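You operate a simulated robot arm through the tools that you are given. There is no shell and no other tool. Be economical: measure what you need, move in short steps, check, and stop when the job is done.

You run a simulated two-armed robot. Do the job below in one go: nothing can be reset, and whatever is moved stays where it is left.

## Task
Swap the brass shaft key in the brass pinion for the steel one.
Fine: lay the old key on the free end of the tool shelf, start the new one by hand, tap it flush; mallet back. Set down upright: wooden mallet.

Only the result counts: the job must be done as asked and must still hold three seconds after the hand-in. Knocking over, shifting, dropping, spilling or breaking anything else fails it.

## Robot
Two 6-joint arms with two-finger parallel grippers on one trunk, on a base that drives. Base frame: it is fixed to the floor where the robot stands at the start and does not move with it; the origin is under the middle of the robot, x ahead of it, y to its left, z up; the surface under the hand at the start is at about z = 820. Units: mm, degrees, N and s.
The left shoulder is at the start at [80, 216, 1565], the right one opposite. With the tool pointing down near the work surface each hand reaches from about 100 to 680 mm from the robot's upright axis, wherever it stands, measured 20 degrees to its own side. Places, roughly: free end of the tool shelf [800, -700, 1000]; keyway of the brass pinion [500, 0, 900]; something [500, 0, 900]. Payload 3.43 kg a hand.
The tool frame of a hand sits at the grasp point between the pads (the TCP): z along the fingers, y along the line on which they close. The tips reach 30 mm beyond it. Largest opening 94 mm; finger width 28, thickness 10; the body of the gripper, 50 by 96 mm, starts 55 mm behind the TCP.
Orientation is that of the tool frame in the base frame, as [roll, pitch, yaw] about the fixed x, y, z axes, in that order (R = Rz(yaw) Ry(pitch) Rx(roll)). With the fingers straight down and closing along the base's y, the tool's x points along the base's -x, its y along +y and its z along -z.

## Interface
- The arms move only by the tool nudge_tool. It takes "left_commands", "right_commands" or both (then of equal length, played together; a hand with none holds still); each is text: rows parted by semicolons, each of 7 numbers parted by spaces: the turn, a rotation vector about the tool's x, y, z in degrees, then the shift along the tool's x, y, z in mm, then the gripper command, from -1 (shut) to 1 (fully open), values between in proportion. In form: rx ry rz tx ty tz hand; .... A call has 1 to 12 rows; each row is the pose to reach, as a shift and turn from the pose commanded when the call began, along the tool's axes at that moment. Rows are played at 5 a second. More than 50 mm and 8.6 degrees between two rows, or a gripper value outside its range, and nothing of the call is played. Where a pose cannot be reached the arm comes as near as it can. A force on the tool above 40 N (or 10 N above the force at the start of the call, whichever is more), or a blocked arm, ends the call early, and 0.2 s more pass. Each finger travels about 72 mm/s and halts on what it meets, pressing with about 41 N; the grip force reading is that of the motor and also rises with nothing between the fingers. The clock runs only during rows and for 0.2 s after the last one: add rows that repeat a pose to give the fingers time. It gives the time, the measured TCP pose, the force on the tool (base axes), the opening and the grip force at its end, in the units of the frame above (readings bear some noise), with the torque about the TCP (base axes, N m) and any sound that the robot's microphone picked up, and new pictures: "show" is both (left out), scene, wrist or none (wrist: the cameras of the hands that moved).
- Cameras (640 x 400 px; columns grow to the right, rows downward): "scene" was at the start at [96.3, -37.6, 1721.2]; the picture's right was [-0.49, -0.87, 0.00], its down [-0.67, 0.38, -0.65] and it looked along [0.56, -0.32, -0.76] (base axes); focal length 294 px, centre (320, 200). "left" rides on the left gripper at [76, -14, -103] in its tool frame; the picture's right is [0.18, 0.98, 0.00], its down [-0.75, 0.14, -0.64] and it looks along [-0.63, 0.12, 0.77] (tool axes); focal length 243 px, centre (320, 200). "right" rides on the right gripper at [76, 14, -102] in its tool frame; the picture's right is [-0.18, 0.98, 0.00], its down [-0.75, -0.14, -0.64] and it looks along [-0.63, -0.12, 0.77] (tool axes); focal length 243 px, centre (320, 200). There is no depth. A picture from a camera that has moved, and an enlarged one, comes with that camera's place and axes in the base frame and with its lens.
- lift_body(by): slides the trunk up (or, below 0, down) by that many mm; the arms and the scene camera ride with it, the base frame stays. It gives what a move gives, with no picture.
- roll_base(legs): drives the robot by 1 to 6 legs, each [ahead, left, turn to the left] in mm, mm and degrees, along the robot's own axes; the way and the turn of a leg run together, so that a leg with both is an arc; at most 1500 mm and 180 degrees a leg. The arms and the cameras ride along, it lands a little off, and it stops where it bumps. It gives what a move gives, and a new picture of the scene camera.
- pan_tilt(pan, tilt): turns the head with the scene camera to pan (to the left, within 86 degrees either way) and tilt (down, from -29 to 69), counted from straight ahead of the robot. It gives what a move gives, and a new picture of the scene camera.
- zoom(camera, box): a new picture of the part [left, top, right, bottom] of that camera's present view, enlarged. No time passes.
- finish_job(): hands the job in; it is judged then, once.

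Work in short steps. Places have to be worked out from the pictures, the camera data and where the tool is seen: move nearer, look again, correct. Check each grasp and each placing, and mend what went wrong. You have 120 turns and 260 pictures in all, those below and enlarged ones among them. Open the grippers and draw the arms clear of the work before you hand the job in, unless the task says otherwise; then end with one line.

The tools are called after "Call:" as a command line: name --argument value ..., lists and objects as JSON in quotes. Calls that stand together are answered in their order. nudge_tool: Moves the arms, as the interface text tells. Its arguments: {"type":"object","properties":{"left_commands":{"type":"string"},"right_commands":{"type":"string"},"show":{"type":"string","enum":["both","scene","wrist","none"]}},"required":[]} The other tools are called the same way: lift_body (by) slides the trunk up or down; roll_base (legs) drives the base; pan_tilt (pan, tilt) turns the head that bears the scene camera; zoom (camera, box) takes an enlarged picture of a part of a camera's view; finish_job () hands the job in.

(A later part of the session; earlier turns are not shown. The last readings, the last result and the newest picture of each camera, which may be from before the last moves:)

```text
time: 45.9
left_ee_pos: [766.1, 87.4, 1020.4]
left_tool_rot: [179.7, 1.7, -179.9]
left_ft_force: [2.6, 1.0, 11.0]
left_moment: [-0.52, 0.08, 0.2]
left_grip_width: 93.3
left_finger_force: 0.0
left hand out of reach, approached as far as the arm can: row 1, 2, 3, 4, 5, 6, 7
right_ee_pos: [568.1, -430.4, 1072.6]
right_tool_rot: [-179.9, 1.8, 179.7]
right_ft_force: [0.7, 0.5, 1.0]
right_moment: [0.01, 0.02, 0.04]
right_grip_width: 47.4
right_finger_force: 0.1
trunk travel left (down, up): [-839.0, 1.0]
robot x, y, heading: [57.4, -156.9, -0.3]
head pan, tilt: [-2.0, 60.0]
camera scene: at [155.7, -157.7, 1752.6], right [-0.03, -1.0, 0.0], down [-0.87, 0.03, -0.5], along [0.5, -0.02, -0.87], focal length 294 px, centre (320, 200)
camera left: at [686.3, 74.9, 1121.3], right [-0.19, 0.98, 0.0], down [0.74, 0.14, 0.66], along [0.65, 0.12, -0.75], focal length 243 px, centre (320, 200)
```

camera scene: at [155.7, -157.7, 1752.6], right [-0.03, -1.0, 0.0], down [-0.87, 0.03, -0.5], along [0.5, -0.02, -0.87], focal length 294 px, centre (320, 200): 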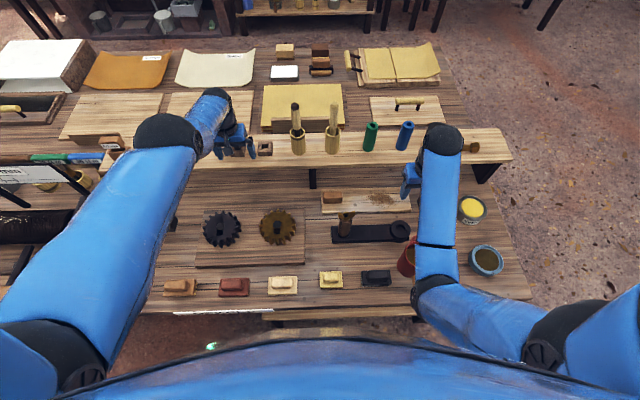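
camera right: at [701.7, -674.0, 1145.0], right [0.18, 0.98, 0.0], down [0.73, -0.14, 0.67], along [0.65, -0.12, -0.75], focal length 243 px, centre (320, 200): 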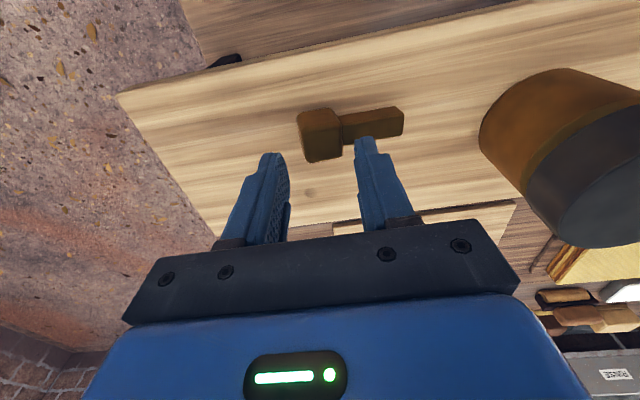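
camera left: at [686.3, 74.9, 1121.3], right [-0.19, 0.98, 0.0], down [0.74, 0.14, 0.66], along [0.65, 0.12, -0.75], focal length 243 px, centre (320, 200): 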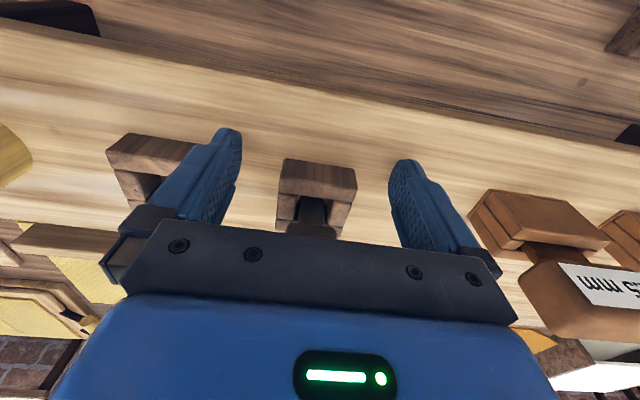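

The arm is stuck straight and sagged to the shelf (tips touch lightly). Safest is to back the base straight out, which moves the hand in pure −x away from the block.

Call:
roll_base --legs '[[-40, 0, 0], [-40, 0, 0], [-40, 0, 0]]'

Call:
zoom --camera "scene" --box '[140, 80, 300, 200]'

```text
time: 46.8
left_ee_pos: [756.7, 90.1, 1021.1]
left_tool_rot: [179.7, 2.1, -179.8]
left_ft_force: [0.1, -0.5, -1.2]
left_moment: [0.0, 0.02, -0.01]
left_grip_width: 94.0
left_finger_force: 0.1
right_ee_pos: [553.8, -431.2, 1069.5]
right_tool_rot: [-179.8, 1.6, 179.7]
right_ft_force: [1.4, -0.4, -0.2]
right_moment: [0.01, 0.03, 0.02]
right_grip_width: 47.4
right_finger_force: 0.1
trunk travel left (down, up): [-839.0, 1.0]
robot x, y, heading: [34.7, -154.9, -0.2]
head pan, tilt: [-2.0, 60.0]
stopped in leg 1: the force on the tool passed its limit at 91 N (the readings are from after the stop); the commanded pose is now the measured one
camera scene: at [145.7, -157.3, 1751.5], right [-0.04, -1.0, 0.0], down [-0.87, 0.03, -0.49], along [0.49, -0.02, -0.87], focal length 294 px, centre (320, 200)
```

scene: 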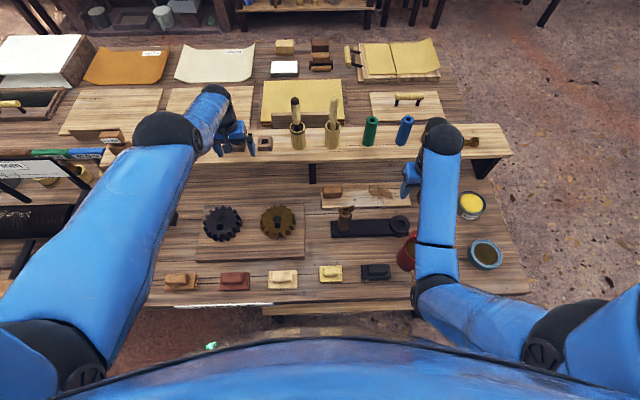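

```text
3.33 times, centred on (220, 140) of scene
camera zoom: at [145.7, -157.3, 1751.5], right [-0.04, -1.0, 0.0], down [-0.87, 0.03, -0.49], along [0.49, -0.02, -0.87], focal length 980 px, centre (653, 400)
```

zoom: 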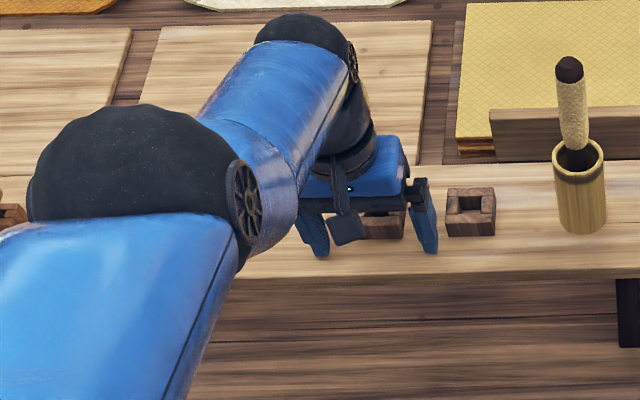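

Force stop at 91 N; now the readings are zero. I check the wrist view for the key and block.

Call:
zoom --camera "left" --box '[80, 80, 560, 300]'

```text
1.33 times, centred on (320, 190) of left
camera zoom: at [676.4, 75.3, 1121.1], right [-0.19, 0.98, 0.0], down [0.73, 0.14, 0.67], along [0.66, 0.12, -0.74], focal length 324 px, centre (320, 213)
```

zoom: 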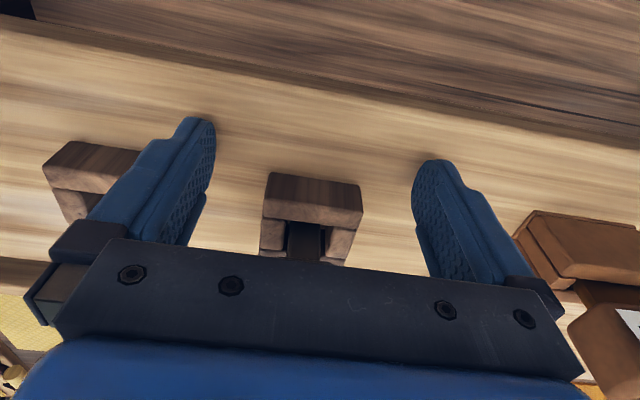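

All intact. Commanded pose is now the measured one; I try a small move up and back.

Call:
nudge_tool --left_commands "0 0 0 3 0 -8 1;0 0 0 6 0 -16 1" --show "none"

```text
time: 47.4
left_ee_pos: [755.5, 89.8, 1034.0]
left_tool_rot: [179.7, 2.2, -179.8]
left_ft_force: [-0.6, 0.1, 0.3]
left_moment: [-0.04, 0.01, -0.02]
left_grip_width: 94.1
left_finger_force: 0.0
left hand out of reach, approached as far as the arm can: row 1, 2
right_ee_pos: [549.3, -431.2, 1070.6]
right_tool_rot: [-179.9, 1.7, 179.6]
right_ft_force: [-0.6, -0.8, 0.0]
right_moment: [0.03, 0.03, 0.03]
right_grip_width: 47.2
right_finger_force: 0.0
trunk travel left (down, up): [-839.0, 1.0]
robot x, y, heading: [38.5, -157.2, -0.1]
head pan, tilt: [-2.0, 60.0]
```

It lifted to 1034, so the tips are clear of the shelf. I back the base gently.

Call:
roll_base --legs '[[-25, 0, 0], [-25, 0, 0], [-30, 0, 0]]'

```text
time: 49.0
left_ee_pos: [679.2, 90.3, 1032.9]
left_tool_rot: [179.8, 2.1, -179.9]
left_ft_force: [0.6, 0.4, -0.3]
left_moment: [0.01, 0.01, 0.02]
left_grip_width: 94.0
left_finger_force: 0.1
right_ee_pos: [472.6, -430.5, 1069.4]
right_tool_rot: [-179.9, 1.5, 179.7]
right_ft_force: [0.7, 0.0, -0.2]
right_moment: [0.01, 0.02, 0.0]
right_grip_width: 47.0
right_finger_force: 0.1
trunk travel left (down, up): [-839.0, 1.0]
robot x, y, heading: [-38.4, -154.7, -0.1]
head pan, tilt: [-2.0, 60.0]
camera scene: at [62.8, -157.2, 1751.8], right [-0.04, -1.0, 0.0], down [-0.87, 0.03, -0.5], along [0.5, -0.02, -0.87], focal length 294 px, centre (320, 200)
```

scene: 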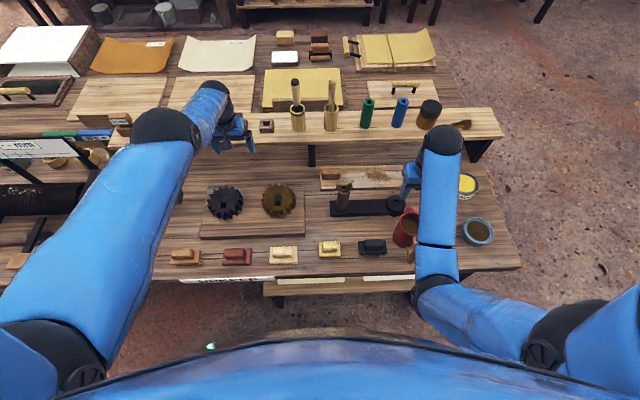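

Hand is clear of the shelf. Now I get the elbow to bend by drawing back, with a small tilt correction.

Call:
nudge_tool --left_commands "0 -2 0 20 0 -5 1;0 -2 0 40 0 -5 1;0 -2 0 60 0 -5 1" --show "none"

```text
time: 49.9
left_ee_pos: [676.7, 92.5, 1015.2]
left_tool_rot: [179.7, 4.3, -179.8]
left_ft_force: [0.5, 0.3, -0.3]
left_moment: [0.01, 0.02, 0.02]
left_grip_width: 94.0
left_finger_force: 0.0
left hand out of reach, approached as far as the arm can: row 1, 2, 3
right_ee_pos: [470.0, -430.6, 1071.9]
right_tool_rot: [-179.8, 1.8, 179.7]
right_ft_force: [0.3, 0.1, -0.5]
right_moment: [0.0, -0.03, 0.01]
right_grip_width: 47.0
right_finger_force: 0.0
trunk travel left (down, up): [-839.0, 1.0]
robot x, y, heading: [-40.0, -153.6, -0.0]
head pan, tilt: [-2.0, 60.0]
```

Still stretched. I tilt the fingers forward to shorten the needed reach and break out of the stretched pose.

Call:
nudge_tool --left_commands "0 -8 0 0 0 0 1;0 -16 0 0 0 0 1;0 -24 0 0 0 0 1;0 -30 0 0 0 0 1" --show "scene"

```text
time: 50.5
left_ee_pos: [703.0, 92.4, 1002.6]
left_tool_rot: [179.8, 17.6, 179.9]
left_ft_force: [-0.1, 1.0, 0.0]
left_moment: [0.02, -0.03, -0.05]
left_grip_width: 93.9
left_finger_force: 0.1
left hand out of reach, approached as far as the arm can: row 1, 2
right_ee_pos: [463.9, -431.8, 1072.3]
right_tool_rot: [-179.8, 2.0, 179.6]
right_ft_force: [-0.7, -0.3, 0.3]
right_moment: [0.04, 0.01, -0.01]
right_grip_width: 47.0
right_finger_force: 0.1
trunk travel left (down, up): [-839.0, 1.0]
robot x, y, heading: [-39.8, -155.8, 0.4]
head pan, tilt: [-2.0, 60.0]
stopped in row 2 (left hand): the force on the tool passed its limit at 92 N (the readings are from after the stop); the commanded pose is now the measured one
camera scene: at [49.6, -157.7, 1752.7], right [-0.03, -1.0, 0.0], down [-0.86, 0.03, -0.5], along [0.5, -0.02, -0.86], focal length 294 px, centre (320, 200)
```

scene: 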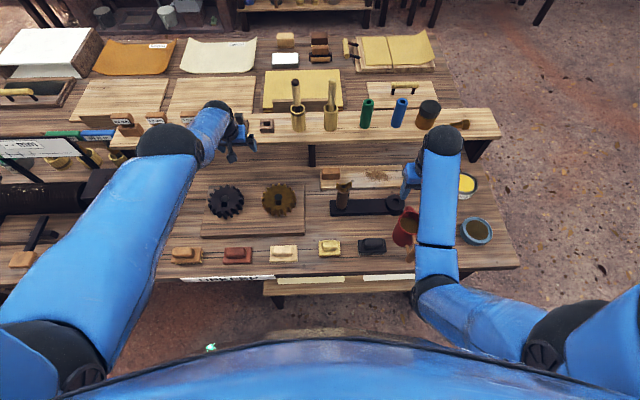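

The tips touched the shelf's front edge. I back the base 120 mm more for free space.

Call:
roll_base --legs '[[-60, 0, 0], [-60, 0, 0]]'

Call:
zoom --camera "scene" --box '[100, 70, 340, 230]'

```text
time: 52.0
left_ee_pos: [597.0, 93.7, 992.0]
left_tool_rot: [179.8, 16.7, -179.9]
left_ft_force: [1.0, 0.0, 0.3]
left_moment: [-0.01, 0.06, 0.0]
left_grip_width: 94.0
left_finger_force: 0.1
right_ee_pos: [360.2, -430.4, 1066.0]
right_tool_rot: [-179.9, 1.2, 179.8]
right_ft_force: [1.7, -0.6, 0.0]
right_moment: [0.0, 0.1, 0.0]
right_grip_width: 47.0
right_finger_force: 0.1
trunk travel left (down, up): [-839.0, 1.0]
robot x, y, heading: [-162.1, -159.3, 0.1]
head pan, tilt: [-2.0, 60.0]
camera scene: at [-46.5, -157.1, 1751.0], right [-0.03, -1.0, 0.0], down [-0.87, 0.03, -0.49], along [0.49, -0.02, -0.87], focal length 294 px, centre (320, 200)
```

scene: 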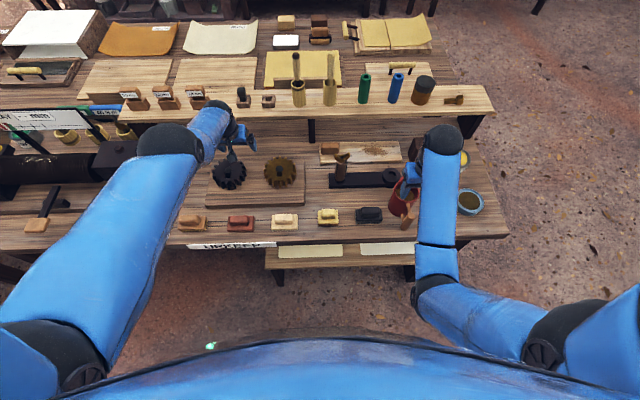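

```text
2.50 times, centred on (220, 150) of scene
camera zoom: at [-46.5, -157.1, 1751.0], right [-0.03, -1.0, 0.0], down [-0.87, 0.03, -0.49], along [0.49, -0.02, -0.87], focal length 735 px, centre (570, 325)
```

zoom: 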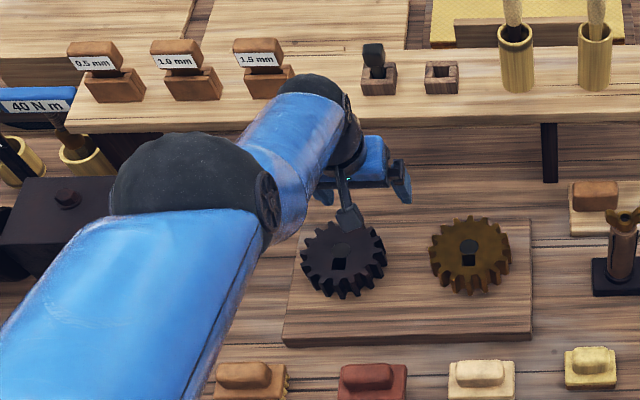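

Everything on the shelf is intact. Now in free space I pull the left arm back and up.

Call:
nudge_tool --left_commands "0 0 0 15 0 -20 1;0 0 0 30 0 -40 1;0 0 0 60 0 -50 1;0 0 0 90 0 -50 1" --show "none"

```text
time: 53.0
left_ee_pos: [574.7, 100.8, 981.0]
left_tool_rot: [179.7, 17.5, -179.9]
left_ft_force: [0.2, 0.1, -1.0]
left_moment: [0.03, 0.01, 0.02]
left_grip_width: 93.9
left_finger_force: 0.1
left hand out of reach, approached as far as the arm can: row 1, 2, 3, 4
right_ee_pos: [348.6, -429.4, 1072.5]
right_tool_rot: [-179.8, 2.0, 179.8]
right_ft_force: [0.4, 0.5, 0.3]
right_moment: [0.01, -0.02, 0.0]
right_grip_width: 46.9
right_finger_force: 0.0
trunk travel left (down, up): [-839.0, 1.0]
robot x, y, heading: [-160.2, -154.9, 0.3]
head pan, tilt: [-2.0, 60.0]
```

Call:
nudge_tool --left_commands "0 -8 0 0 0 0 1;0 -16 0 0 0 0 1;0 -24 0 0 0 0 1;0 -32 0 0 0 0 1;0 -40 0 0 0 0 1" --show "scene"

```text
time: 54.2
left_ee_pos: [606.5, 99.2, 947.7]
left_tool_rot: [171.4, 51.1, 167.2]
left_ft_force: [-0.1, -0.7, 1.9]
left_moment: [0.02, 0.06, 0.02]
left_grip_width: 94.2
left_finger_force: 0.2
left hand out of reach, approached as far as the arm can: row 1, 2, 3, 4, 5
right_ee_pos: [349.4, -429.9, 1072.7]
right_tool_rot: [-179.9, 1.9, 179.9]
right_ft_force: [-0.2, -0.4, -0.1]
right_moment: [0.0, -0.01, -0.04]
right_grip_width: 46.7
right_finger_force: 0.0
trunk travel left (down, up): [-839.0, 1.0]
robot x, y, heading: [-156.6, -154.8, 0.1]
head pan, tilt: [-2.0, 60.0]
camera scene: at [-62.8, -156.7, 1752.3], right [-0.03, -1.0, 0.0], down [-0.87, 0.03, -0.5], along [0.5, -0.02, -0.87], focal length 294 px, centre (320, 200)
```

scene: 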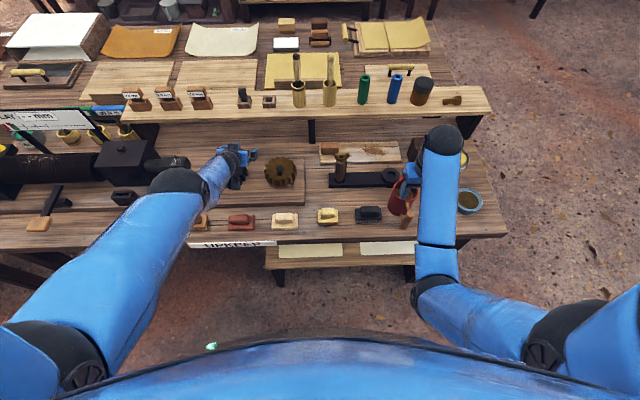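

I try retracting along the hand's own axis (back and up) from this tilted pose.

Call:
nudge_tool --left_commands "0 0 0 0 0 -40 1;0 0 0 0 0 -80 1;0 0 0 0 0 -120 1;0 0 0 0 0 -160 1" --show "scene"

```text
time: 55.2
left_ee_pos: [598.5, 114.5, 940.9]
left_tool_rot: [-178.6, 52.8, -179.9]
left_ft_force: [0.5, -0.3, 0.4]
left_moment: [0.0, -0.02, 0.02]
left_grip_width: 94.1
left_finger_force: 0.0
left hand out of reach, approached as far as the arm can: row 1, 2, 3, 4
right_ee_pos: [349.5, -428.9, 1072.6]
right_tool_rot: [-179.8, 1.8, 179.8]
right_ft_force: [0.6, 0.4, 0.1]
right_moment: [-0.02, -0.01, 0.01]
right_grip_width: 47.0
right_finger_force: 0.1
trunk travel left (down, up): [-839.0, 1.0]
robot x, y, heading: [-159.5, -150.5, -0.1]
head pan, tilt: [-2.0, 60.0]
camera scene: at [-64.4, -156.4, 1752.4], right [-0.03, -1.0, 0.0], down [-0.87, 0.03, -0.5], along [0.5, -0.02, -0.87], focal length 294 px, centre (320, 200)
```

scene: 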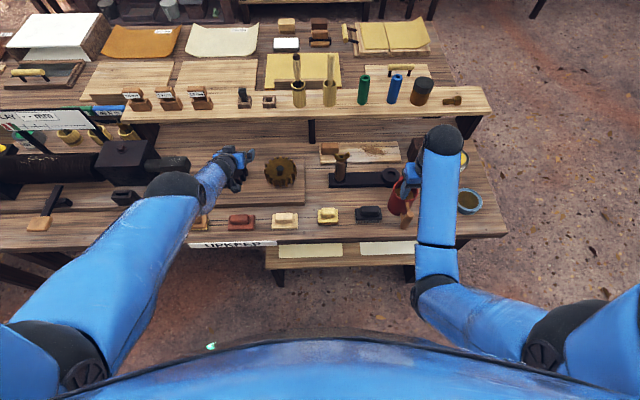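

The arm is straight and singular. I back the base 150 mm more, then swing the arm upward strongly so that the elbow must share the motion.

Call:
roll_base --legs '[[-150, 0, 0]]'

Call:
nudge_tool --left_commands "0 0 0 -36 0 -29 1;0 0 0 -72 0 -58 1;0 0 0 -108 0 -87 1;0 0 0 -144 0 -116 1;0 0 0 -180 0 -145 1" --show "scene"

```text
time: 56.6
left_ee_pos: [453.6, 113.2, 938.9]
left_tool_rot: [-178.8, 52.6, 179.8]
left_ft_force: [0.7, -0.2, -0.2]
left_moment: [-0.03, -0.02, 0.01]
left_grip_width: 94.0
left_finger_force: 0.0
right_ee_pos: [204.0, -429.8, 1069.9]
right_tool_rot: [-179.9, 1.7, 179.8]
right_ft_force: [0.0, 0.4, -0.4]
right_moment: [0.0, 0.03, -0.02]
right_grip_width: 46.9
right_finger_force: 0.1
trunk travel left (down, up): [-839.0, 1.0]
robot x, y, heading: [-307.7, -159.4, 0.3]
head pan, tilt: [-2.0, 60.0]
camera scene: at [-206.7, -157.0, 1751.9], right [-0.03, -1.0, 0.0], down [-0.87, 0.03, -0.5], along [0.5, -0.02, -0.87], focal length 294 px, centre (320, 200)
```

scene: 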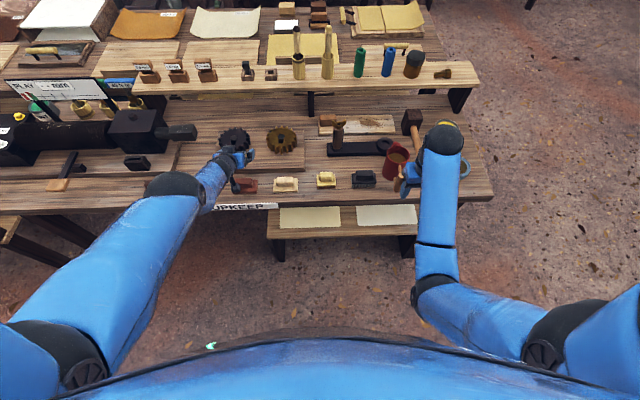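

```text
time: 57.8
left_ee_pos: [554.5, 124.9, 1105.7]
left_tool_rot: [-178.7, 52.8, 179.9]
left_ft_force: [0.7, 0.1, 0.2]
left_moment: [0.02, 0.0, 0.03]
left_grip_width: 94.2
left_finger_force: 0.1
left hand out of reach, approached as far as the arm can: row 1, 2, 3, 4, 5
right_ee_pos: [201.8, -430.2, 1071.3]
right_tool_rot: [-180.0, 1.9, 179.8]
right_ft_force: [0.0, 0.7, -0.4]
right_moment: [0.0, 0.01, 0.03]
right_grip_width: 46.8
right_finger_force: 0.1
trunk travel left (down, up): [-839.0, 1.0]
robot x, y, heading: [-305.0, -156.0, 0.2]
head pan, tilt: [-2.0, 60.0]
camera scene: at [-211.5, -157.9, 1752.2], right [-0.03, -1.0, 0.0], down [-0.87, 0.03, -0.5], along [0.5, -0.02, -0.87], focal length 294 px, centre (320, 200)
```

scene: 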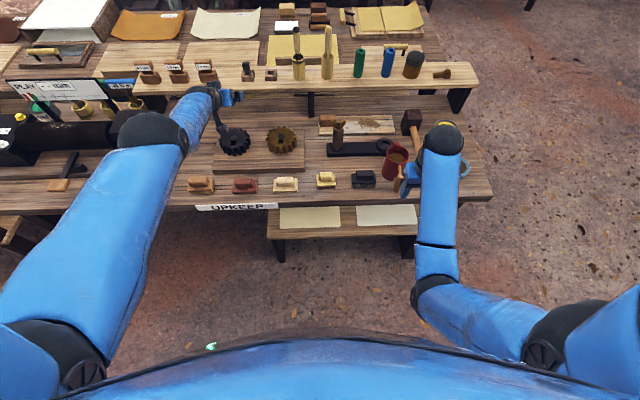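

The elbow seems over-straight. I stretch fully outward along the finger axis while swinging up, then retract.

Call:
nudge_tool --left_commands "0 0 0 0 0 45 1;0 0 0 0 0 90 1;0 0 0 -45 0 90 1;0 0 0 -90 0 90 1;0 0 0 -135 0 90 1;0 0 0 -150 0 50 1;0 0 0 -165 0 10 1;0 0 0 -180 0 -35 1;0 0 0 -190 0 -80 1;0 0 0 -190 0 -125 1" --show "scene"

```text
time: 60.0
left_ee_pos: [609.1, 139.8, 1331.6]
left_tool_rot: [-178.7, 52.9, 179.8]
left_ft_force: [-0.4, 0.5, -0.3]
left_moment: [0.04, 0.01, 0.0]
left_grip_width: 94.0
left_finger_force: 0.0
left hand out of reach, approached as far as the arm can: row 1, 2, 3, 4, 5, 6, 7, 8, 9, 10
right_ee_pos: [201.7, -430.2, 1072.9]
right_tool_rot: [-179.8, 1.9, 179.9]
right_ft_force: [-0.3, 0.5, 0.5]
right_moment: [-0.01, 0.01, -0.01]
right_grip_width: 47.1
right_finger_force: 0.1
trunk travel left (down, up): [-839.0, 1.0]
robot x, y, heading: [-311.3, -154.1, 0.3]
head pan, tilt: [-2.0, 60.0]
camera scene: at [-212.5, -157.0, 1752.4], right [-0.03, -1.0, 0.0], down [-0.87, 0.03, -0.5], along [0.5, -0.02, -0.87], focal length 294 px, centre (320, 200)
```

scene: 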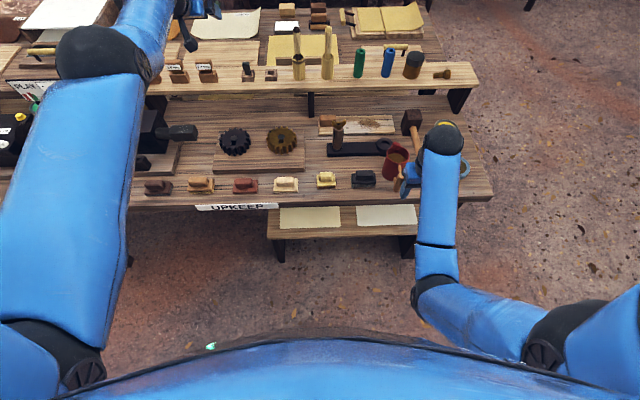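

Call:
nudge_tool --left_commands "0 0 0 40 0 -20 1;0 0 0 80 0 -40 1;0 0 0 120 0 -60 1;0 0 0 160 0 -80 1" --show "scene"

```text
time: 61.0
left_ee_pos: [597.5, 155.6, 1253.2]
left_tool_rot: [-178.6, 52.8, 179.8]
left_ft_force: [-0.4, 0.0, 0.4]
left_moment: [0.01, 0.0, -0.01]
left_grip_width: 93.9
left_finger_force: 0.2
left hand out of reach, approached as far as the arm can: row 1, 2, 3, 4
right_ee_pos: [200.6, -429.3, 1072.9]
right_tool_rot: [-179.7, 1.9, 179.8]
right_ft_force: [-0.3, 0.1, -0.8]
right_moment: [0.03, 0.01, -0.02]
right_grip_width: 46.8
right_finger_force: 0.1
trunk travel left (down, up): [-839.0, 1.0]
robot x, y, heading: [-309.5, -154.4, 0.2]
head pan, tilt: [-2.0, 60.0]
camera scene: at [-211.9, -156.9, 1752.4], right [-0.03, -1.0, 0.0], down [-0.87, 0.03, -0.5], along [0.5, -0.02, -0.87], focal length 294 px, centre (320, 200)
```

scene: 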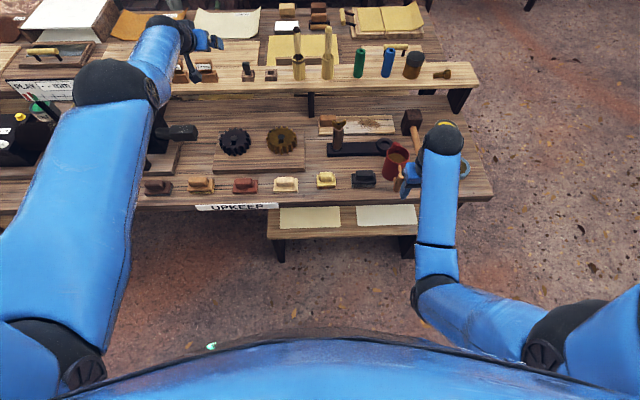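

The arm is still at some limit. I test whether a tool roll/yaw change frees it (free air here).

Call:
nudge_tool --left_commands "0 0 8 0 0 0 1;0 0 16 0 0 0 1;0 0 24 0 0 0 1;0 0 32 0 0 0 1;0 0 40 0 0 0 1;0 0 48 0 0 0 1" --show "scene"

```text
time: 62.4
left_ee_pos: [599.9, 156.3, 1255.9]
left_tool_rot: [136.0, 32.8, 117.6]
left_ft_force: [0.6, -0.7, 0.2]
left_moment: [0.0, 0.0, 0.01]
left_grip_width: 94.4
left_finger_force: 0.0
right_ee_pos: [201.0, -430.5, 1072.4]
right_tool_rot: [-179.9, 1.9, 179.8]
right_ft_force: [0.3, -0.4, 0.0]
right_moment: [-0.01, 0.01, 0.02]
right_grip_width: 47.1
right_finger_force: 0.0
trunk travel left (down, up): [-839.0, 1.0]
robot x, y, heading: [-307.9, -152.8, -0.1]
head pan, tilt: [-2.0, 60.0]
camera scene: at [-212.0, -157.1, 1752.4], right [-0.03, -1.0, 0.0], down [-0.87, 0.03, -0.5], along [0.5, -0.02, -0.87], focal length 294 px, centre (320, 200)
```

scene: 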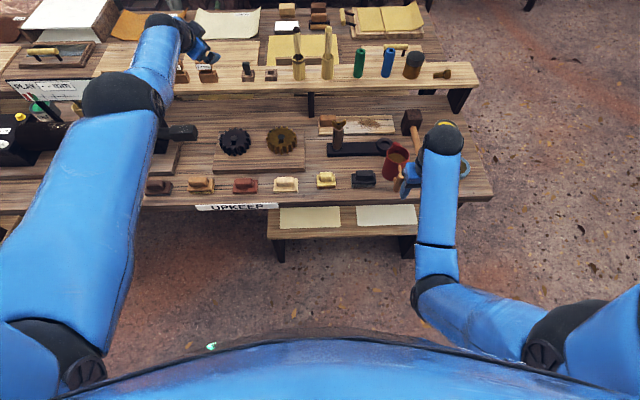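

The tool yaw freed it (no out-of-reach). Now I retract in base −x with this orientation.

Call:
nudge_tool --left_commands "0 0 0 15.6 -18.5 -31.9 1;0 0 0 31.2 -37 -63.8 1;0 0 0 46.8 -55.5 -95.6 1;0 0 0 62.4 -74 -127.5 1" --show "scene"

```text
time: 63.4
left_ee_pos: [590.2, 172.5, 1239.0]
left_tool_rot: [136.2, 32.9, 117.6]
left_ft_force: [-0.4, 0.2, 0.1]
left_moment: [-0.03, 0.0, 0.0]
left_grip_width: 94.1
left_finger_force: 0.1
left hand out of reach, approached as far as the arm can: row 1, 2, 3, 4
right_ee_pos: [200.6, -430.6, 1072.5]
right_tool_rot: [-179.7, 1.8, 179.8]
right_ft_force: [-0.6, 0.1, -1.1]
right_moment: [0.01, 0.0, 0.02]
right_grip_width: 47.1
right_finger_force: 0.1
trunk travel left (down, up): [-839.0, 1.0]
robot x, y, heading: [-305.5, -158.3, 0.1]
head pan, tilt: [-2.0, 60.0]
camera scene: at [-212.2, -156.8, 1752.4], right [-0.03, -1.0, 0.0], down [-0.87, 0.03, -0.5], along [0.5, -0.02, -0.87], focal length 294 px, centre (320, 200)
```

scene: 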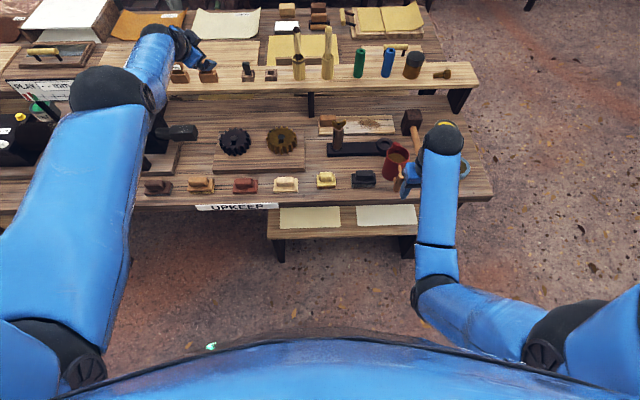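

Call:
nudge_tool --left_commands "0 0 0 -31 -31 -3 1;0 0 0 -62 -62 -6 1;0 0 0 -93 -94 -12 1;0 0 0 -122 -127 -22 1;0 0 0 -145 -160 -42 1;0 0 0 -160 -188 -75 1" --show "scene"

```text
time: 64.8
left_ee_pos: [590.1, -69.8, 1243.0]
left_tool_rot: [135.9, 32.9, 117.6]
left_ft_force: [-0.4, -0.2, 0.2]
left_moment: [0.01, -0.04, 0.01]
left_grip_width: 94.1
left_finger_force: 0.1
left hand out of reach, approached as far as the arm can: row 1, 2, 3, 4, 5, 6
right_ee_pos: [201.6, -432.1, 1073.7]
right_tool_rot: [-179.9, 1.9, 179.8]
right_ft_force: [0.5, 0.6, 0.6]
right_moment: [0.0, -0.01, -0.03]
right_grip_width: 47.0
right_finger_force: 0.0
trunk travel left (down, up): [-839.0, 1.0]
robot x, y, heading: [-313.4, -153.9, 0.0]
head pan, tilt: [-2.0, 60.0]
camera scene: at [-212.5, -159.0, 1752.4], right [-0.03, -1.0, 0.0], down [-0.87, 0.03, -0.5], along [0.5, -0.02, -0.87], focal length 294 px, centre (320, 200)
```

scene: 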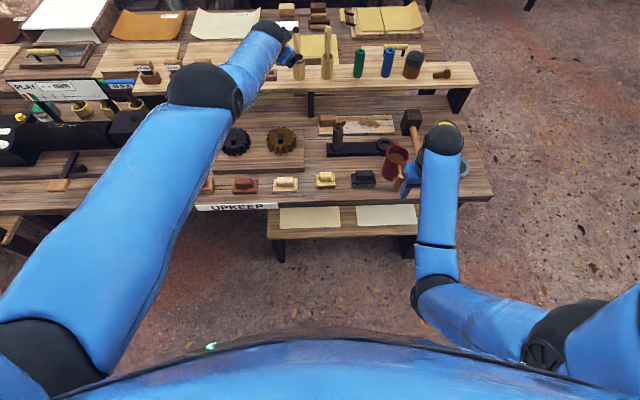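

I'll stop using the left arm for now and stow it high and to the left, since the right arm can do all the remaining work.

Call:
nudge_tool --left_commands "0 0 -4 -4 40 -25 1;0 0 -8 -8 80 -50 1;0 0 -12 -13 119 -75 1;0 0 -16 -17 159 -100 1;0 0 -20 -21 199 -126 1;0 0 -24 -25 239 -151 1;0 0 -28 -29 278 -176 1;0 0 -32 -33 318 -201 1;0 0 -36 -37 358 -227 1;0 0 -40 -42 398 -252 1;0 0 -44 -46 438 -277 1;0 0 -48 -50 478 -302 1" --show "scene"

```text
time: 67.4
left_ee_pos: [525.5, 211.2, 1690.3]
left_tool_rot: [-179.1, 52.8, 179.2]
left_ft_force: [-1.2, 0.3, -0.6]
left_moment: [0.01, 0.02, -0.03]
left_grip_width: 93.8
left_finger_force: 0.0
left hand out of reach, approached as far as the arm can: row 1, 2, 3, 4, 5, 6, 7, 9, 10, 11, 12
right_ee_pos: [201.6, -428.3, 1072.8]
right_tool_rot: [-179.8, 2.1, 179.8]
right_ft_force: [-0.1, -0.4, 0.2]
right_moment: [0.02, -0.04, -0.04]
right_grip_width: 47.2
right_finger_force: 0.0
trunk travel left (down, up): [-839.0, 1.0]
robot x, y, heading: [-309.7, -156.4, 0.1]
head pan, tilt: [-2.0, 60.0]
camera scene: at [-212.9, -155.5, 1752.4], right [-0.03, -1.0, 0.0], down [-0.87, 0.03, -0.5], along [0.5, -0.02, -0.87], focal length 294 px, centre (320, 200)
```

scene: 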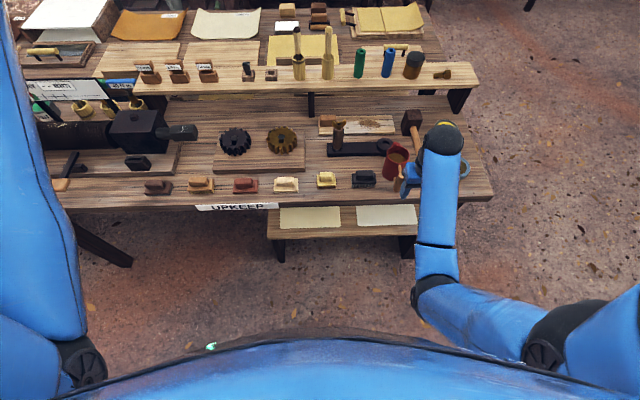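

The left arm is high; one row was reachable, so I test a retraction here.

Call:
nudge_tool --left_commands "0 0 0 25 0 -35 1;0 0 0 50 0 -70 1;0 0 0 75 0 -105 1;0 0 0 100 0 -140 1" --show "none"

```text
time: 68.4
left_ee_pos: [378.4, 214.6, 1693.3]
left_tool_rot: [-178.5, 52.9, 179.8]
left_ft_force: [1.3, -0.7, -0.1]
left_moment: [0.0, -0.02, 0.02]
left_grip_width: 94.3
left_finger_force: 0.0
left hand out of reach, approached as far as the arm can: row 4
right_ee_pos: [201.7, -430.4, 1071.6]
right_tool_rot: [-179.8, 1.9, 179.9]
right_ft_force: [0.2, 0.5, -0.7]
right_moment: [0.02, -0.01, -0.01]
right_grip_width: 47.3
right_finger_force: 0.1
trunk travel left (down, up): [-839.0, 1.0]
robot x, y, heading: [-312.3, -154.7, -0.1]
head pan, tilt: [-2.0, 60.0]
```

It is freed. I bring it down along a vertical line.

Call:
nudge_tool --left_commands "0 0 0 36 0 27 1;0 0 0 72 0 54 1;0 0 0 108 0 81 1;0 0 0 144 0 108 1;0 0 0 180 0 135 1;0 0 0 216 0 162 1;0 0 0 252 0 189 1;0 0 0 288 0 216 1;0 0 0 324 0 243 1;0 0 0 360 0 270 1;0 0 0 396 0 297 1" --show "scene"

```text
time: 70.8
left_ee_pos: [375.1, 208.7, 1201.0]
left_tool_rot: [-178.8, 52.8, 179.9]
left_ft_force: [-0.1, -1.1, 0.7]
left_moment: [-0.01, 0.0, 0.03]
left_grip_width: 94.0
left_finger_force: 0.1
right_ee_pos: [201.2, -430.4, 1072.6]
right_tool_rot: [-179.8, 1.9, 179.8]
right_ft_force: [-0.3, 0.6, 0.6]
right_moment: [0.01, 0.01, -0.02]
right_grip_width: 47.0
right_finger_force: 0.1
trunk travel left (down, up): [-839.0, 1.0]
robot x, y, heading: [-306.3, -150.6, -0.0]
head pan, tilt: [-2.0, 60.0]
camera scene: at [-212.1, -157.0, 1752.4], right [-0.03, -1.0, 0.0], down [-0.87, 0.03, -0.5], along [0.5, -0.02, -0.87], focal length 294 px, centre (320, 200)
```

scene: 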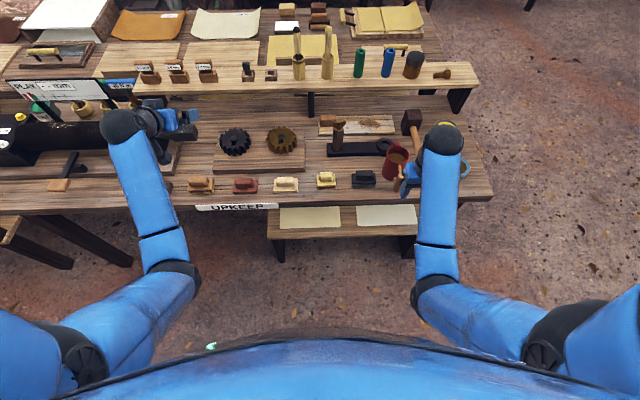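

The left arm is back to its normal configuration, and a forward tilt gives plenty of height. I set pitch ≈20°, shift to y≈88, then drive ahead.

Call:
nudge_tool --left_commands "0 8 0 0 -30 0 1;0 16 0 0 -60 0 1;0 24 0 0 -90 0 1;0 32.5 0 0 -120 0 1" --show "none"

Call:
roll_base --legs '[[300, 0, 0]]'

```text
time: 71.8
left_ee_pos: [372.0, 88.2, 1203.3]
left_tool_rot: [-179.3, 20.2, 179.2]
left_ft_force: [-0.3, 0.2, -0.4]
left_moment: [-0.06, -0.02, -0.02]
left_grip_width: 94.1
left_finger_force: 0.0
right_ee_pos: [202.5, -431.3, 1071.9]
right_tool_rot: [-179.9, 1.9, 179.9]
right_ft_force: [0.7, -0.1, -0.3]
right_moment: [0.0, 0.03, -0.02]
right_grip_width: 47.3
right_finger_force: 0.0
trunk travel left (down, up): [-839.0, 1.0]
robot x, y, heading: [-312.3, -154.0, 0.1]
head pan, tilt: [-2.0, 60.0]
```

```text
time: 73.8
left_ee_pos: [664.0, 86.8, 1205.1]
left_tool_rot: [-179.1, 20.4, 178.9]
left_ft_force: [0.5, 0.8, -1.0]
left_moment: [0.0, 0.0, -0.01]
left_grip_width: 94.2
left_finger_force: 0.0
right_ee_pos: [492.0, -433.2, 1074.1]
right_tool_rot: [-179.7, 2.2, 179.5]
right_ft_force: [0.1, -0.3, 0.3]
right_moment: [0.01, 0.0, 0.0]
right_grip_width: 47.0
right_finger_force: 0.1
trunk travel left (down, up): [-839.0, 1.0]
robot x, y, heading: [-15.5, -151.4, -0.3]
head pan, tilt: [-2.0, 60.0]
camera scene: at [77.5, -157.5, 1752.7], right [-0.04, -1.0, 0.0], down [-0.86, 0.03, -0.5], along [0.5, -0.02, -0.86], focal length 294 px, centre (320, 200)
```

scene: 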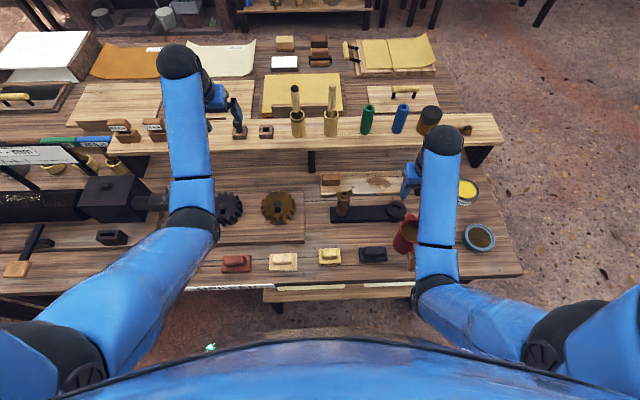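

Good. Forward another 70 mm.

Call:
roll_base --legs '[[70, 0, 0.2]]'

Call:
zoom --camera "left" --box '[120, 40, 520, 290]'

```text
time: 74.8
left_ee_pos: [722.7, 90.5, 1209.6]
left_tool_rot: [-179.1, 20.8, 179.1]
left_ft_force: [-0.5, 0.6, 1.0]
left_moment: [-0.01, -0.04, 0.01]
left_grip_width: 93.8
left_finger_force: 0.1
right_ee_pos: [553.8, -431.9, 1078.0]
right_tool_rot: [-179.9, 2.5, 180.0]
right_ft_force: [-1.3, 1.3, 0.4]
right_moment: [-0.02, -0.12, -0.03]
right_grip_width: 47.0
right_finger_force: 0.1
trunk travel left (down, up): [-839.0, 1.0]
robot x, y, heading: [52.6, -157.1, 0.1]
head pan, tilt: [-2.0, 60.0]
camera scene: at [133.8, -157.2, 1753.5], right [-0.03, -1.0, 0.0], down [-0.86, 0.03, -0.51], along [0.51, -0.02, -0.86], focal length 294 px, centre (320, 200)
```

scene: 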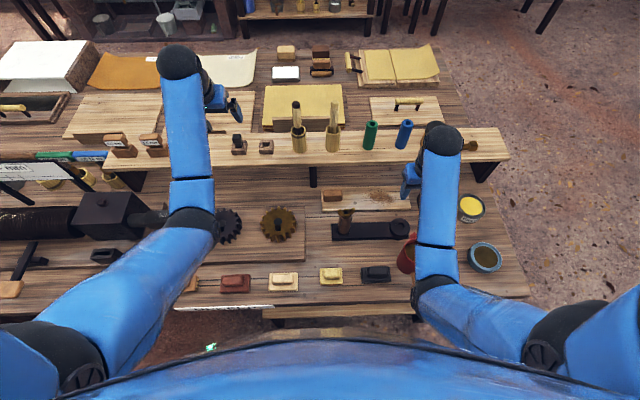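

```text
1.60 times, centred on (320, 165) of left
camera zoom: at [614.7, 79.9, 1279.7], right [-0.15, 0.99, -0.08], down [0.48, 0.14, 0.87], along [0.87, 0.09, -0.49], focal length 388 px, centre (320, 256)
```

zoom: 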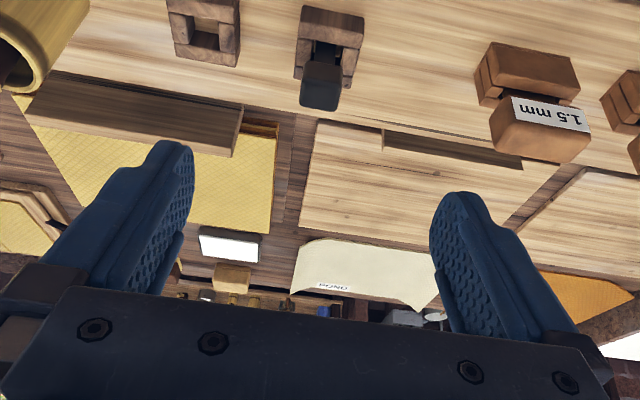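

The key is visible below and ahead. I move to about (785, 88, 1120) above it.

Call:
nudge_tool --left_commands "0 0 0 -9 -1 35 1;0 0 0 -18 -2 70 1;0 0 0 -27 -2 105 1;0 0 0 -27 -2 105 1" --show "wrist"

Call:
zoom --camera "scene" --box '[190, 100, 290, 180]'

```text
time: 75.8
left_ee_pos: [799.3, 87.1, 1114.1]
left_tool_rot: [-179.3, 20.1, 179.2]
left_ft_force: [0.2, -1.0, 1.5]
left_moment: [-0.01, 0.01, 0.02]
left_grip_width: 94.0
left_finger_force: 0.1
right_ee_pos: [565.2, -429.7, 1071.1]
right_tool_rot: [-179.8, 1.8, 179.9]
right_ft_force: [1.1, -0.8, 0.5]
right_moment: [0.02, 0.0, 0.02]
right_grip_width: 47.1
right_finger_force: 0.0
trunk travel left (down, up): [-839.0, 1.0]
robot x, y, heading: [53.7, -154.7, 0.3]
head pan, tilt: [-2.0, 60.0]
camera left: at [690.9, 76.8, 1184.6], right [-0.15, 0.99, -0.08], down [0.49, 0.14, 0.86], along [0.86, 0.09, -0.5], focal length 243 px, centre (320, 200)
```

left: 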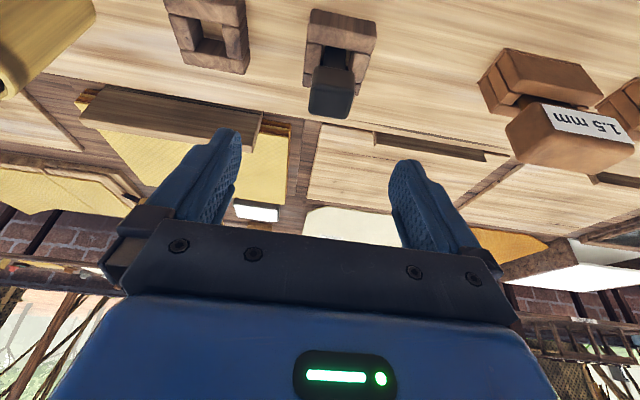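

```text
5.00 times, centred on (240, 140) of scene
camera zoom: at [153.6, -157.0, 1752.1], right [-0.03, -1.0, 0.0], down [-0.87, 0.03, -0.5], along [0.5, -0.02, -0.87], focal length 1470 px, centre (720, 500)
```

zoom: 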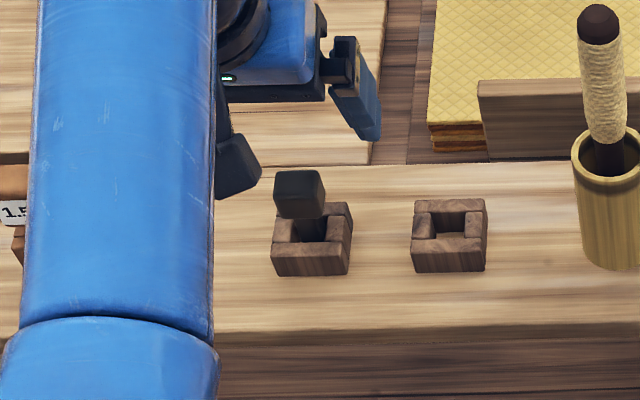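

Head seen at about (783, 88). I descend to TCP (777, 88, 1069) so the tilted pads centre on the head, then check.

Call:
nudge_tool --left_commands "0 0 0 18 0 17 1;0 0 0 36 1 34 1;0 0 0 36 1 34 1" --show "wrist"

Call:
zoom --camera "scene" --box '[190, 100, 290, 180]'

```text
time: 76.6
left_ee_pos: [775.6, 87.2, 1069.4]
left_tool_rot: [-179.1, 20.4, 179.2]
left_ft_force: [0.4, -0.1, -0.6]
left_moment: [-0.02, -0.03, 0.01]
left_grip_width: 94.0
left_finger_force: 0.0
right_ee_pos: [564.6, -429.2, 1070.6]
right_tool_rot: [-179.8, 1.7, 180.0]
right_ft_force: [0.7, -0.8, -0.2]
right_moment: [0.0, 0.0, 0.0]
right_grip_width: 46.7
right_finger_force: 0.1
trunk travel left (down, up): [-839.0, 1.0]
robot x, y, heading: [55.8, -155.6, -0.0]
head pan, tilt: [-2.0, 60.0]
camera left: at [667.7, 77.2, 1139.7], right [-0.15, 0.99, -0.08], down [0.49, 0.14, 0.86], along [0.86, 0.09, -0.5], focal length 243 px, centre (320, 200)
```

left: 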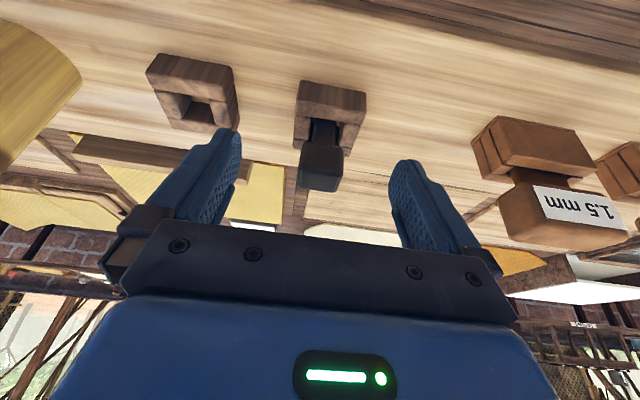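

```text
5.00 times, centred on (240, 140) of scene
camera zoom: at [151.6, -157.1, 1752.3], right [-0.03, -1.0, 0.0], down [-0.87, 0.03, -0.5], along [0.5, -0.02, -0.87], focal length 1470 px, centre (720, 500)
```

zoom: 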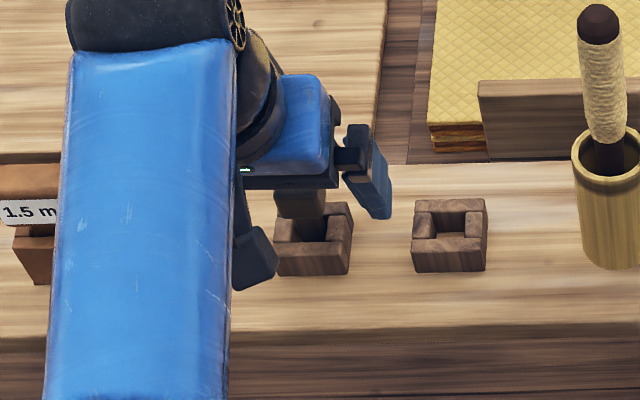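

Aligned. I close.

Call:
nudge_tool --left_commands "0 0 0 0 0 0 0.2;0 0 0 0 0 0 -0.2;0 0 0 0 0 0 -0.35;0 0 0 0 0 0 -0.6;0 0 0 0 0 0 -1;0 0 0 0 0 0 -1" --show "none"

Call:
zoom --camera "left" --box '[200, 60, 440, 240]'

```text
time: 78.0
left_ee_pos: [774.3, 87.4, 1070.1]
left_tool_rot: [-179.1, 20.3, 179.1]
left_ft_force: [-0.3, 0.2, 0.2]
left_moment: [0.03, 0.02, -0.01]
left_grip_width: 27.1
left_finger_force: 40.6
right_ee_pos: [564.2, -429.0, 1071.9]
right_tool_rot: [-179.8, 1.8, 179.9]
right_ft_force: [1.1, 0.2, 0.4]
right_moment: [0.0, 0.01, 0.02]
right_grip_width: 46.8
right_finger_force: 0.0
trunk travel left (down, up): [-839.0, 1.0]
robot x, y, heading: [52.7, -154.9, 0.2]
head pan, tilt: [-2.0, 60.0]
```

```text
2.22 times, centred on (320, 150) of left
camera zoom: at [666.9, 77.3, 1140.1], right [-0.15, 0.99, -0.08], down [0.49, 0.14, 0.86], along [0.86, 0.09, -0.5], focal length 539 px, centre (320, 311)
```

zoom: 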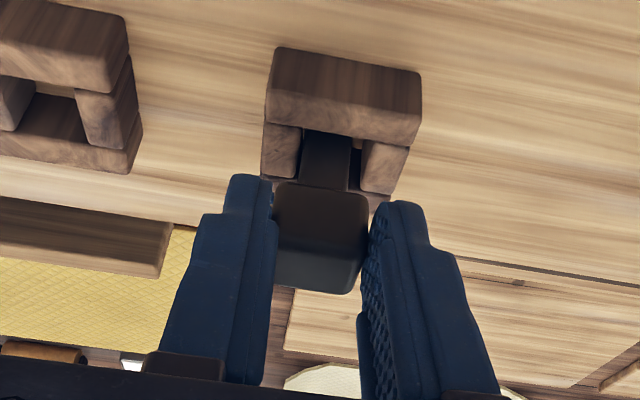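

Square grip. I lift vertically 60 mm in gentle rows.

Call:
nudge_tool --left_commands "0 0 0 -2.8 0 -7.5 -1;0 0 0 -6.9 0 -18.8 -1;0 0 0 -11.1 0 -30 -1;0 0 0 -15.3 0 -41.3 -1;0 0 0 -19.4 0 -52.5 -1;0 0 0 -21.5 0 -58 -1" --show "none"

Call:
zoom --camera "left" --box '[200, 60, 440, 240]'

Call:
zoom --camera "scene" --box '[190, 100, 290, 180]'

```text
time: 79.4
left_ee_pos: [774.2, 87.3, 1132.8]
left_tool_rot: [-179.0, 20.3, 179.2]
left_ft_force: [0.8, 0.8, -1.6]
left_moment: [-0.02, 0.03, 0.0]
left_grip_width: 27.1
left_finger_force: 40.9
right_ee_pos: [563.9, -429.1, 1072.1]
right_tool_rot: [-179.8, 1.9, 179.9]
right_ft_force: [0.2, 0.1, -0.6]
right_moment: [0.0, 0.0, -0.01]
right_grip_width: 47.2
right_finger_force: 0.1
trunk travel left (down, up): [-839.0, 1.0]
robot x, y, heading: [58.4, -152.2, 0.1]
head pan, tilt: [-2.0, 60.0]
```

```text
2.22 times, centred on (320, 150) of left
camera zoom: at [667.1, 77.8, 1202.6], right [-0.15, 0.99, -0.08], down [0.49, 0.14, 0.86], along [0.86, 0.09, -0.5], focal length 539 px, centre (320, 311)
```

zoom: 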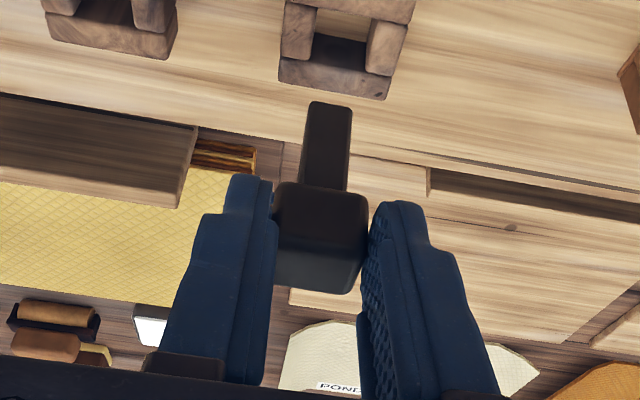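

```text
5.00 times, centred on (240, 140) of scene
camera zoom: at [150.5, -157.0, 1752.3], right [-0.03, -1.0, 0.0], down [-0.87, 0.03, -0.5], along [0.5, -0.02, -0.87], focal length 1470 px, centre (720, 500)
```

zoom: 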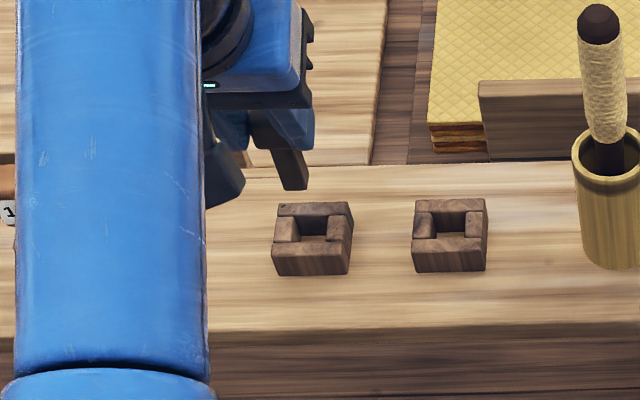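

The steel key hangs square and vertical. I retract with the arm towards the pinion, descending after clearing the shelf.

Call:
nudge_tool --left_commands "0 0 0 7.5 0 -2.8 -1;0 0 0 22.5 0 -8.4 -1;0 0 0 43.1 0 -16 -1;0 0 0 65.6 0 -24.4 -1;0 0 0 91.6 -8 -23.3 -1;0 0 0 119.3 -20 -17.6 -1;0 0 0 148.8 -35 -7.2 -1;0 0 0 176.4 -50 3.9 -1;0 0 0 196.6 -65 12.4 -1" --show "wrist"

```text
time: 81.4
left_ee_pos: [593.2, 25.1, 1053.9]
left_tool_rot: [-179.1, 20.4, 179.2]
left_ft_force: [-0.5, 0.3, -1.9]
left_moment: [0.01, 0.04, -0.07]
left_grip_width: 27.2
left_finger_force: 40.9
right_ee_pos: [563.4, -430.1, 1071.8]
right_tool_rot: [-180.0, 1.8, 179.9]
right_ft_force: [0.2, -0.1, 0.5]
right_moment: [0.0, 0.01, 0.06]
right_grip_width: 47.1
right_finger_force: 0.2
trunk travel left (down, up): [-839.0, 1.0]
robot x, y, heading: [56.0, -158.7, 0.3]
head pan, tilt: [-2.0, 60.0]
camera left: at [484.7, 14.7, 1123.5], right [-0.15, 0.99, -0.08], down [0.49, 0.14, 0.86], along [0.86, 0.09, -0.5], focal length 243 px, centre (320, 200)
```

left: 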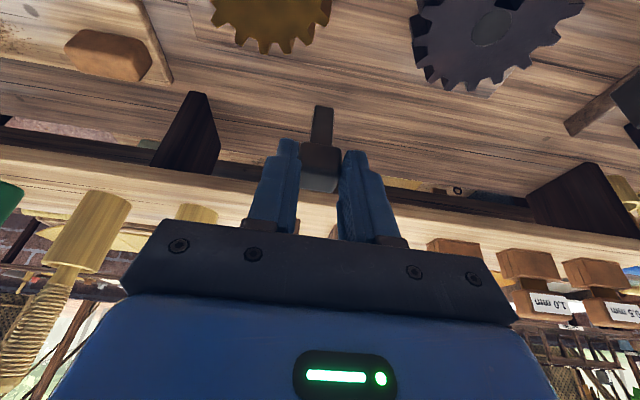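

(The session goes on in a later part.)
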